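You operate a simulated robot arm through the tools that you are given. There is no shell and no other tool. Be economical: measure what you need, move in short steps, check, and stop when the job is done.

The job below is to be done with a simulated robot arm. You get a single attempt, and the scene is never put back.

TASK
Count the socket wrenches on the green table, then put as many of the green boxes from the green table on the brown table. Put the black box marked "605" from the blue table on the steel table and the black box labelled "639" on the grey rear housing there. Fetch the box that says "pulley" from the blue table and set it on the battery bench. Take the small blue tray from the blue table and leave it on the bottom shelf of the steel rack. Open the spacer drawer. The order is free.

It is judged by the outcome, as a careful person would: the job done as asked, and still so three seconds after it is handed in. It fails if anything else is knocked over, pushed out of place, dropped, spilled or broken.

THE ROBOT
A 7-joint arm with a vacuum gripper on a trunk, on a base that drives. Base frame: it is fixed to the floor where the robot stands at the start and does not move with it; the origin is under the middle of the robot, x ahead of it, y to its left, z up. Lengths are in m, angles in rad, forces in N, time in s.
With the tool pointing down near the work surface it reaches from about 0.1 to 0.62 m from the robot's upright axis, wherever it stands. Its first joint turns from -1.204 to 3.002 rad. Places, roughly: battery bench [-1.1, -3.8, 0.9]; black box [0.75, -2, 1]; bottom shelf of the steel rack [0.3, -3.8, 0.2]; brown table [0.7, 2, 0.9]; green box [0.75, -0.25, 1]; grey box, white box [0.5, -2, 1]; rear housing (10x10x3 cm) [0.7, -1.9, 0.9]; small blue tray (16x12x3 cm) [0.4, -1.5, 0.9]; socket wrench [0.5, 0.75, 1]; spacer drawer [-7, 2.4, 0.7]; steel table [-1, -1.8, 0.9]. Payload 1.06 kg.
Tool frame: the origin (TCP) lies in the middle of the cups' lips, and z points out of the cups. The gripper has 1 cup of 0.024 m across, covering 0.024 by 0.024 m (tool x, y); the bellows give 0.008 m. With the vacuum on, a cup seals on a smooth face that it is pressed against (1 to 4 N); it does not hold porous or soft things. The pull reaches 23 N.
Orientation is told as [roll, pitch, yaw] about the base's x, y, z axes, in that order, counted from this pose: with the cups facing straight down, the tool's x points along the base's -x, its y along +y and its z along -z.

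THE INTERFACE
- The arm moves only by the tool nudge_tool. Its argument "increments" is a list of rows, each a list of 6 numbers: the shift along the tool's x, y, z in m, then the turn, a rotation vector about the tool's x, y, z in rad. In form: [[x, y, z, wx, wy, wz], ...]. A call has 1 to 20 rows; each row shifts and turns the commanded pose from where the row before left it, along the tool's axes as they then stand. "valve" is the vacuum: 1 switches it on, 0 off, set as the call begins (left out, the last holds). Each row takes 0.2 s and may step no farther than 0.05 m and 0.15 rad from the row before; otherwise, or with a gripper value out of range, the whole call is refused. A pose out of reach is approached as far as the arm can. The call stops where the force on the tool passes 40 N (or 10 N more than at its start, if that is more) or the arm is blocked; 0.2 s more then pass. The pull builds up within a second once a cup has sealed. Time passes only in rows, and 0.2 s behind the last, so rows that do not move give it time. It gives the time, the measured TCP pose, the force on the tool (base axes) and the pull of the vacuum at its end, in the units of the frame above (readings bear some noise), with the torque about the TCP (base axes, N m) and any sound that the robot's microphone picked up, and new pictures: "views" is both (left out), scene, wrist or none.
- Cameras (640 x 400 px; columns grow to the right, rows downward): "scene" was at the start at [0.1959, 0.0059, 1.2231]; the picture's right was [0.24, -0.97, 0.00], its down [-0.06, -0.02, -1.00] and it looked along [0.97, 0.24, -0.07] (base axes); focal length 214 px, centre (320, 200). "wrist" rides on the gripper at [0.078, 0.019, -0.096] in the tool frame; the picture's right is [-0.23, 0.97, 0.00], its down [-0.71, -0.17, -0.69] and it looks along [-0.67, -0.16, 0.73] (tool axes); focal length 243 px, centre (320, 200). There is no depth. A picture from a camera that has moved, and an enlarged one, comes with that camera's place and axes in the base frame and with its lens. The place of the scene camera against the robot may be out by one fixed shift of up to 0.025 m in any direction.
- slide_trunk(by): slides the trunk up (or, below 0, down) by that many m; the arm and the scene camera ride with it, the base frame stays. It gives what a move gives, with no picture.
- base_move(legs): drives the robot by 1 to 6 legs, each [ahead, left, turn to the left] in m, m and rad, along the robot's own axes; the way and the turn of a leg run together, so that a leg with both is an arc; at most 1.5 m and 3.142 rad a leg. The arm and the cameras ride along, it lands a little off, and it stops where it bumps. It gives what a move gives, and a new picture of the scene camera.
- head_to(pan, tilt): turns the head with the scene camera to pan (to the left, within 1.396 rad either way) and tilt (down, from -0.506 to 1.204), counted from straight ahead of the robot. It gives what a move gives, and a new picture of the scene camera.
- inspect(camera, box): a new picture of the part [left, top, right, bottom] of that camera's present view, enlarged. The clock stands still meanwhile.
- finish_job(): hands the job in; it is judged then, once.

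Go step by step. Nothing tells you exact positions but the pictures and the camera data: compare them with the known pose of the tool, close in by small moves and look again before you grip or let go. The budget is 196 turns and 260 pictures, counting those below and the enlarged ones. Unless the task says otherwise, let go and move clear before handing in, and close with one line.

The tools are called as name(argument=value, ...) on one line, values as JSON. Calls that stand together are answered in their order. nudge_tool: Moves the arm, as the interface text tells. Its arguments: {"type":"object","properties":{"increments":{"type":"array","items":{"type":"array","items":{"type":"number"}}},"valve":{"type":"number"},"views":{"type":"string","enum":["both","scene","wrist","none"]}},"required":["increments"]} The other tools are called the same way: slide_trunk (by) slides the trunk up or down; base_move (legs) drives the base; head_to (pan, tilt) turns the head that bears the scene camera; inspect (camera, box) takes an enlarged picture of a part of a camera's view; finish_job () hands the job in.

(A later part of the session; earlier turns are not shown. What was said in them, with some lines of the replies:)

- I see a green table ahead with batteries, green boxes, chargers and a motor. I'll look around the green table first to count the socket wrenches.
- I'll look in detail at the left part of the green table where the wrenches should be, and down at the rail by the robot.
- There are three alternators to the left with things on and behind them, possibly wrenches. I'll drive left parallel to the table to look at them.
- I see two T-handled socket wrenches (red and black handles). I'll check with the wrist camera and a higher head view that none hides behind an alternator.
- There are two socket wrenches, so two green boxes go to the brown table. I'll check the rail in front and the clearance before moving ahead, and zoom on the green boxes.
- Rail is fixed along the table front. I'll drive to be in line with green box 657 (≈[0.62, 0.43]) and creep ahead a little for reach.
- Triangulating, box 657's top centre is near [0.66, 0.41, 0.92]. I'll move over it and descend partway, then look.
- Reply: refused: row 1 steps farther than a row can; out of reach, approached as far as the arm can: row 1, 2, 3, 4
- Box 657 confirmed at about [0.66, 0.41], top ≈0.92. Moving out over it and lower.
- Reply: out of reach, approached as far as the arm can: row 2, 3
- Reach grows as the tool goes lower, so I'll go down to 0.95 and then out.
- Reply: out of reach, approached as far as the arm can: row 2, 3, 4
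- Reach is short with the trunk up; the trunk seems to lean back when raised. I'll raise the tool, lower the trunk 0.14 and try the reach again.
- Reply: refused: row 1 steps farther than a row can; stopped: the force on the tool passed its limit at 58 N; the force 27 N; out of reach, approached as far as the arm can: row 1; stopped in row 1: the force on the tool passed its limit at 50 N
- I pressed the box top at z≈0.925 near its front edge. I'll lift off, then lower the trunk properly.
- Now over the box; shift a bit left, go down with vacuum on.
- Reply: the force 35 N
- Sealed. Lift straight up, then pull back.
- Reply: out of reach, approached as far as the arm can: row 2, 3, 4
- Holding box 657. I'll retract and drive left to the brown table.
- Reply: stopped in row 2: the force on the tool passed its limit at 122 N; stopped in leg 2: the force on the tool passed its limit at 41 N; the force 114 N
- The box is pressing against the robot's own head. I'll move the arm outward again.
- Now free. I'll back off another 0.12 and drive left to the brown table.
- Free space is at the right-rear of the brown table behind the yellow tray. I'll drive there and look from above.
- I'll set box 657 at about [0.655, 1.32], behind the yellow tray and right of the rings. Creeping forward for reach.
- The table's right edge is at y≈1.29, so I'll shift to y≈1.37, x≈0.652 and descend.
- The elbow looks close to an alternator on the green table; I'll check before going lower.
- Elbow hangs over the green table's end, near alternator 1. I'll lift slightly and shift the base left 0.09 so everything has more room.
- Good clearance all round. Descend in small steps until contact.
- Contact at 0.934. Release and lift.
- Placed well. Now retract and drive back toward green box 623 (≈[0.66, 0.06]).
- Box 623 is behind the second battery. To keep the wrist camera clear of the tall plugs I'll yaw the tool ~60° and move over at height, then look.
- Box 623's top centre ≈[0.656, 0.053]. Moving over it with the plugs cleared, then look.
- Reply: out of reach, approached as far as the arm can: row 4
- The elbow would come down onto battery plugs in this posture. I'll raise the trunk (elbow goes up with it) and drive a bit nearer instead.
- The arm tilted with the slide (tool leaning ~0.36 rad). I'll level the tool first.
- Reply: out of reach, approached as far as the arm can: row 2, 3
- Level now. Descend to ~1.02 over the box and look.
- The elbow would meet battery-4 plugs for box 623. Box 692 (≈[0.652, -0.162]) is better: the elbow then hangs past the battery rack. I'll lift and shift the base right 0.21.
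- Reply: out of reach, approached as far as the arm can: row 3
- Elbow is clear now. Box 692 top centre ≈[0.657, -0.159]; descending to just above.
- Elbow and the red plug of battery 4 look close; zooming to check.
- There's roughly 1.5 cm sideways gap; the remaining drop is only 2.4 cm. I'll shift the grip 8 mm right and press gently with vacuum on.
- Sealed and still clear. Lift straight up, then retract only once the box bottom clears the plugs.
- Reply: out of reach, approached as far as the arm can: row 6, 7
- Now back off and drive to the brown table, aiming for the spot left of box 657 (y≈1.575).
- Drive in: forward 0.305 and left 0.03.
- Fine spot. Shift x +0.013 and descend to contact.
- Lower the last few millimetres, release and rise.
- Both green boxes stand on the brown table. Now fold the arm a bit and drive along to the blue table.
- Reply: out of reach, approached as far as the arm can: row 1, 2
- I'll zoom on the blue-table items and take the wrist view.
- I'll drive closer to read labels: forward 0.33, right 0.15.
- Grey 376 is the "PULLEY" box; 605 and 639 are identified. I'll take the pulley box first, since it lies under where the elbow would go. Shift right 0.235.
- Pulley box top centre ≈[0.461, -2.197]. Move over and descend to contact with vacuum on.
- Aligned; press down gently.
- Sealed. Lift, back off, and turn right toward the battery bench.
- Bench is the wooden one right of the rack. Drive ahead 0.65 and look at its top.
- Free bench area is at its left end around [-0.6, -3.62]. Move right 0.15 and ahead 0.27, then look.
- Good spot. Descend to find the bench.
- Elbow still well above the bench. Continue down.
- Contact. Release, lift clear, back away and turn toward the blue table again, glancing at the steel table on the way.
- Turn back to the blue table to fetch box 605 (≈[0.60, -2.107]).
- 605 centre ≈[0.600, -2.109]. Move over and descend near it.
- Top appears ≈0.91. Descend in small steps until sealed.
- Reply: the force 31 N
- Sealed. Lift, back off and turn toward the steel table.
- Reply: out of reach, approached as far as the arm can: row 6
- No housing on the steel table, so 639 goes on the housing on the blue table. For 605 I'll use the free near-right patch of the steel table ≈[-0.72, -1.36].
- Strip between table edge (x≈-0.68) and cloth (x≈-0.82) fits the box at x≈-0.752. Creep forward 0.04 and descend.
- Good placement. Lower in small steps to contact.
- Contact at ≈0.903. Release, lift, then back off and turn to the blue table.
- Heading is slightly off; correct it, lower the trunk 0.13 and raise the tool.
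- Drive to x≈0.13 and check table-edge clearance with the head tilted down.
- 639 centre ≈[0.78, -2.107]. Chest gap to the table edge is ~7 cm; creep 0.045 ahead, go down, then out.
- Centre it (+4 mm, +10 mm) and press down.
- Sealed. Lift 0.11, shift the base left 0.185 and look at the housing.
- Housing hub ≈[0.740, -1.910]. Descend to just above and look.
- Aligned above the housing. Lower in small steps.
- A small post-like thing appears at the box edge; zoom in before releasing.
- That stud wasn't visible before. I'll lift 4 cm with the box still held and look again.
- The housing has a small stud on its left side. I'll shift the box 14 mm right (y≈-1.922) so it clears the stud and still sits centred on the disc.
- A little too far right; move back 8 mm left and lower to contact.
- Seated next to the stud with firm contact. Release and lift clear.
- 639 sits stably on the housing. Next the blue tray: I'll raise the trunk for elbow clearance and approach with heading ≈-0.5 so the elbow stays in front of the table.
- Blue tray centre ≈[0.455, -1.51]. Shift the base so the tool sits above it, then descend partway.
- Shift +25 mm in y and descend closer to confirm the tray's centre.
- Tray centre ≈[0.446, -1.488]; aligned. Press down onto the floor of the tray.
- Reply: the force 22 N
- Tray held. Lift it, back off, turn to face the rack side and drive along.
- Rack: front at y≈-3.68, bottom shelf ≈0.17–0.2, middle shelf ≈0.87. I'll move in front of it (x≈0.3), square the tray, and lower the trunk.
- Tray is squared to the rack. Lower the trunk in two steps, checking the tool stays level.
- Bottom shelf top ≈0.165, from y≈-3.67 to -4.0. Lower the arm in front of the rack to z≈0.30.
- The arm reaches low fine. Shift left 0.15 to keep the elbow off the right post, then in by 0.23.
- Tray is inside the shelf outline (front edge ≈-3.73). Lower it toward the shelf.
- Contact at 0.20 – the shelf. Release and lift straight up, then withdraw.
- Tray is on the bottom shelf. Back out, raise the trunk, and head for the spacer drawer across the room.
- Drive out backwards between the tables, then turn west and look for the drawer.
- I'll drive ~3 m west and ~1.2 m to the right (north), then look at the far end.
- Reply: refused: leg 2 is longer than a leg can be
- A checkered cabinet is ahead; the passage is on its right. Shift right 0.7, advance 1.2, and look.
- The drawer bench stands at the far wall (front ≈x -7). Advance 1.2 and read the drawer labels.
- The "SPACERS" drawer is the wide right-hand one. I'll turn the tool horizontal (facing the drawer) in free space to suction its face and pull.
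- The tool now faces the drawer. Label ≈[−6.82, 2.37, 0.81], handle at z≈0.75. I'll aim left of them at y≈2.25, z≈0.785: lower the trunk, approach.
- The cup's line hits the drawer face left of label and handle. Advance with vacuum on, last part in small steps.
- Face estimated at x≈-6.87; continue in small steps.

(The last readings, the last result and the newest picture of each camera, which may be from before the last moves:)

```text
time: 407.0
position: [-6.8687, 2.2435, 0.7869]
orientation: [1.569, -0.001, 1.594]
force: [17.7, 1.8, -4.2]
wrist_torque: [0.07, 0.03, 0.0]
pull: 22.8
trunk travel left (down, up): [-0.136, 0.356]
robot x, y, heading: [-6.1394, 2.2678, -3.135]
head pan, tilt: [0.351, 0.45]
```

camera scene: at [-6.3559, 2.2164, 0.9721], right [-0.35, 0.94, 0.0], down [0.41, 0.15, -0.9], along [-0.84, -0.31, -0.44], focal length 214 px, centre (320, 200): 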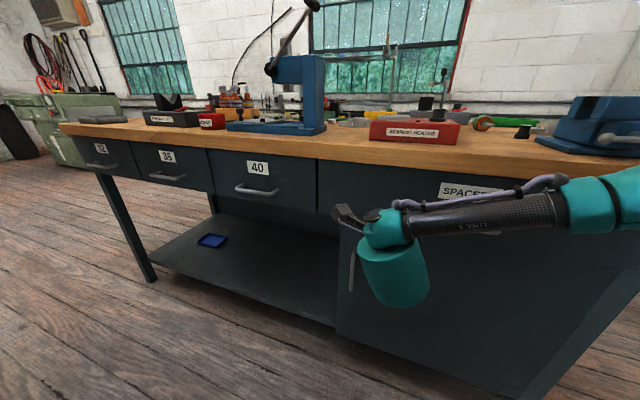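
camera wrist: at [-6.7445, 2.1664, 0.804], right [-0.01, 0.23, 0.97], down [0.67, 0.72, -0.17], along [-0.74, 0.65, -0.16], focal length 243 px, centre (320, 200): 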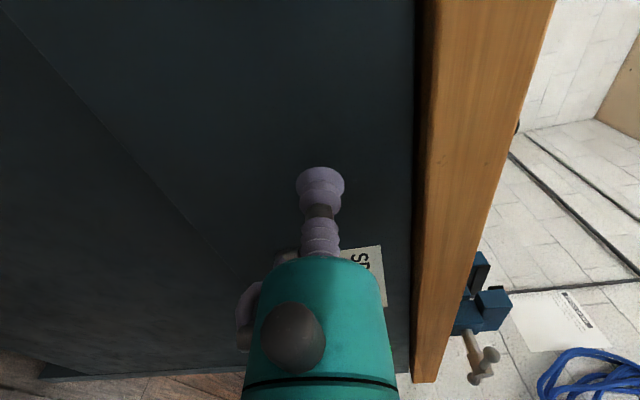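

Sealed on the drawer face. Pull gently.

nudge_tool(increments=[[0, 0, -0.008, 0, 0, 0], [0, 0, -0.01, 0, 0, 0], [0, 0, -0.015, 0, 0, 0], [0, 0, -0.015, 0, 0, 0], [0, 0, -0.015, 0, 0, 0]], views="both")

```text
time: 408.2
position: [-6.8065, 2.2448, 0.7847]
orientation: [1.571, -0.001, 1.593]
force: [2.6, -4.4, 5.8]
wrist_torque: [-0.03, -0.04, -0.03]
pull: 23.1
trunk travel left (down, up): [-0.136, 0.356]
robot x, y, heading: [-6.1371, 2.2678, -3.136]
head pan, tilt: [0.351, 0.45]
camera scene: at [-6.3551, 2.216, 0.9723], right [-0.35, 0.94, 0.0], down [0.41, 0.15, -0.9], along [-0.84, -0.31, -0.43], focal length 214 px, centre (320, 200)
camera wrist: at [-6.7095, 2.1666, 0.8042], right [0.0, 0.23, 0.97], down [0.67, 0.72, -0.17], along [-0.74, 0.65, -0.16], focal length 243 px, centre (320, 200)
```

scene: 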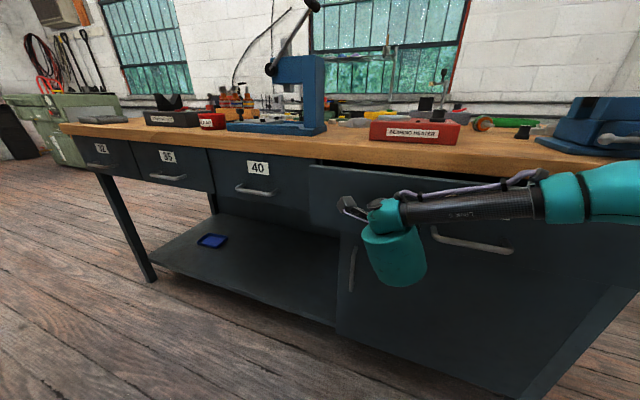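
wrist: 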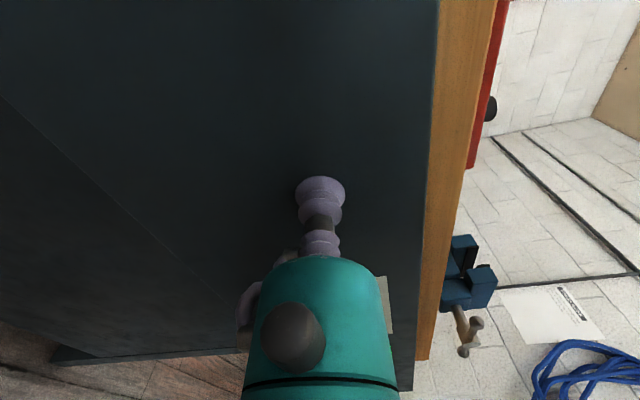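

The drawer is sliding out. Continue pulling another 0.16.

nudge_tool(increments=[[0, 0, -0.016, 0, 0, 0], [0, 0, -0.016, 0, 0, 0], [0, 0, -0.016, 0, 0, 0], [0, 0, -0.016, 0, 0, 0], [0, 0, -0.016, 0, 0, 0], [0, 0, -0.016, 0, 0, 0], [0, 0, -0.016, 0, 0, 0], [0, 0, -0.016, 0, 0, 0], [0, 0, -0.016, 0, 0, 0], [0, 0, -0.008, 0, 0, 0], [0, 0, 0, 0, 0, 0]], views="both")

```text
time: 410.6
position: [-6.6558, 2.2466, 0.7847]
orientation: [1.568, -0.002, 1.592]
force: [1.6, -3.6, -4.9]
wrist_torque: [0.04, 0.05, -0.07]
pull: 23.2
trunk travel left (down, up): [-0.136, 0.356]
robot x, y, heading: [-6.1357, 2.2658, -3.14]
head pan, tilt: [0.351, 0.45]
camera scene: at [-6.356, 2.216, 0.972], right [-0.35, 0.94, 0.0], down [0.41, 0.15, -0.9], along [-0.84, -0.31, -0.44], focal length 214 px, centre (320, 200)
camera wrist: at [-6.5582, 2.1694, 0.8046], right [-0.01, 0.23, 0.97], down [0.67, 0.72, -0.17], along [-0.74, 0.65, -0.16], focal length 243 px, centre (320, 200)
```

scene: 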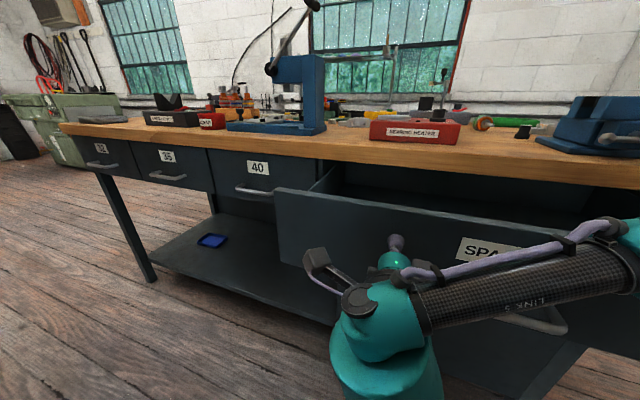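
wrist: 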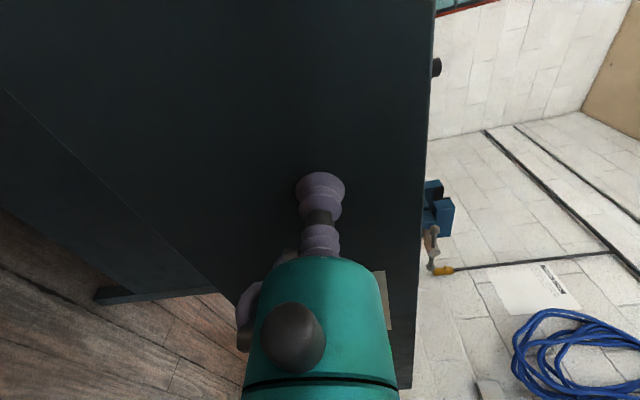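

Open by 0.21 m. Pull a little farther with the arm (0.05), then release.

nudge_tool(increments=[[0, 0, -0.012, 0, 0, 0], [0, 0, -0.012, 0, 0, 0], [0, 0, -0.012, 0, 0, 0], [0, 0, -0.012, 0, 0, 0], [0, 0, 0, 0, 0, 0]], views="none")

nudge_tool(increments=[[0, 0, 0, 0, 0, 0], [0, 0, 0, 0, 0, 0], [0, 0, 0, 0, 0, 0], [0, 0, 0, 0, 0, 0]], valve=0, views="none")

base_move(legs=[[-0.4, 0, 0]])

```text
time: 411.8
position: [-6.6058, 2.2478, 0.785]
orientation: [1.569, -0.003, 1.59]
force: [3.3, -2.4, -2.5]
wrist_torque: [0.19, 0.01, -0.03]
pull: 22.6
trunk travel left (down, up): [-0.136, 0.356]
robot x, y, heading: [-6.1353, 2.2671, -3.14]
head pan, tilt: [0.351, 0.45]
```

```text
time: 412.8
position: [-6.6058, 2.2479, 0.7863]
orientation: [1.57, -0.001, 1.592]
force: [2.0, 0.8, 0.0]
wrist_torque: [0.03, 0.0, 0.04]
pull: 0.1
trunk travel left (down, up): [-0.136, 0.356]
robot x, y, heading: [-6.1363, 2.2671, -3.138]
head pan, tilt: [0.351, 0.45]
```

```text
time: 415.3
position: [-6.2001, 2.2502, 0.786]
orientation: [1.57, -0.003, 1.591]
force: [0.6, 1.0, -0.3]
wrist_torque: [0.0, 0.01, 0.01]
pull: 0.0
trunk travel left (down, up): [-0.136, 0.356]
robot x, y, heading: [-5.7297, 2.2677, -3.135]
head pan, tilt: [0.351, 0.45]
camera scene: at [-5.9498, 2.2187, 0.9721], right [-0.35, 0.94, 0.0], down [0.41, 0.15, -0.9], along [-0.84, -0.31, -0.44], focal length 214 px, centre (320, 200)
```

scene: 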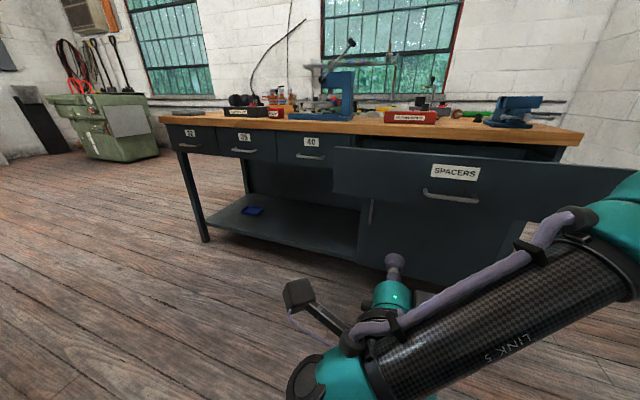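

The spacer drawer stands open and the robot is clear; all the other placements were checked by eye after release. Handing in.

finish_job()

```text
The job is handed in.
```

The job is done and handed in: I counted two socket wrenches, so green boxes 657 and 692 are on the brown table. Box 605 is on the steel table, and 639 is on the grey rear housing, which is on the blue table. The pulley box (376) is on the battery bench, the small blue tray is on the bottom shelf of the steel rack, and the spacer drawer is open about 26 cm.
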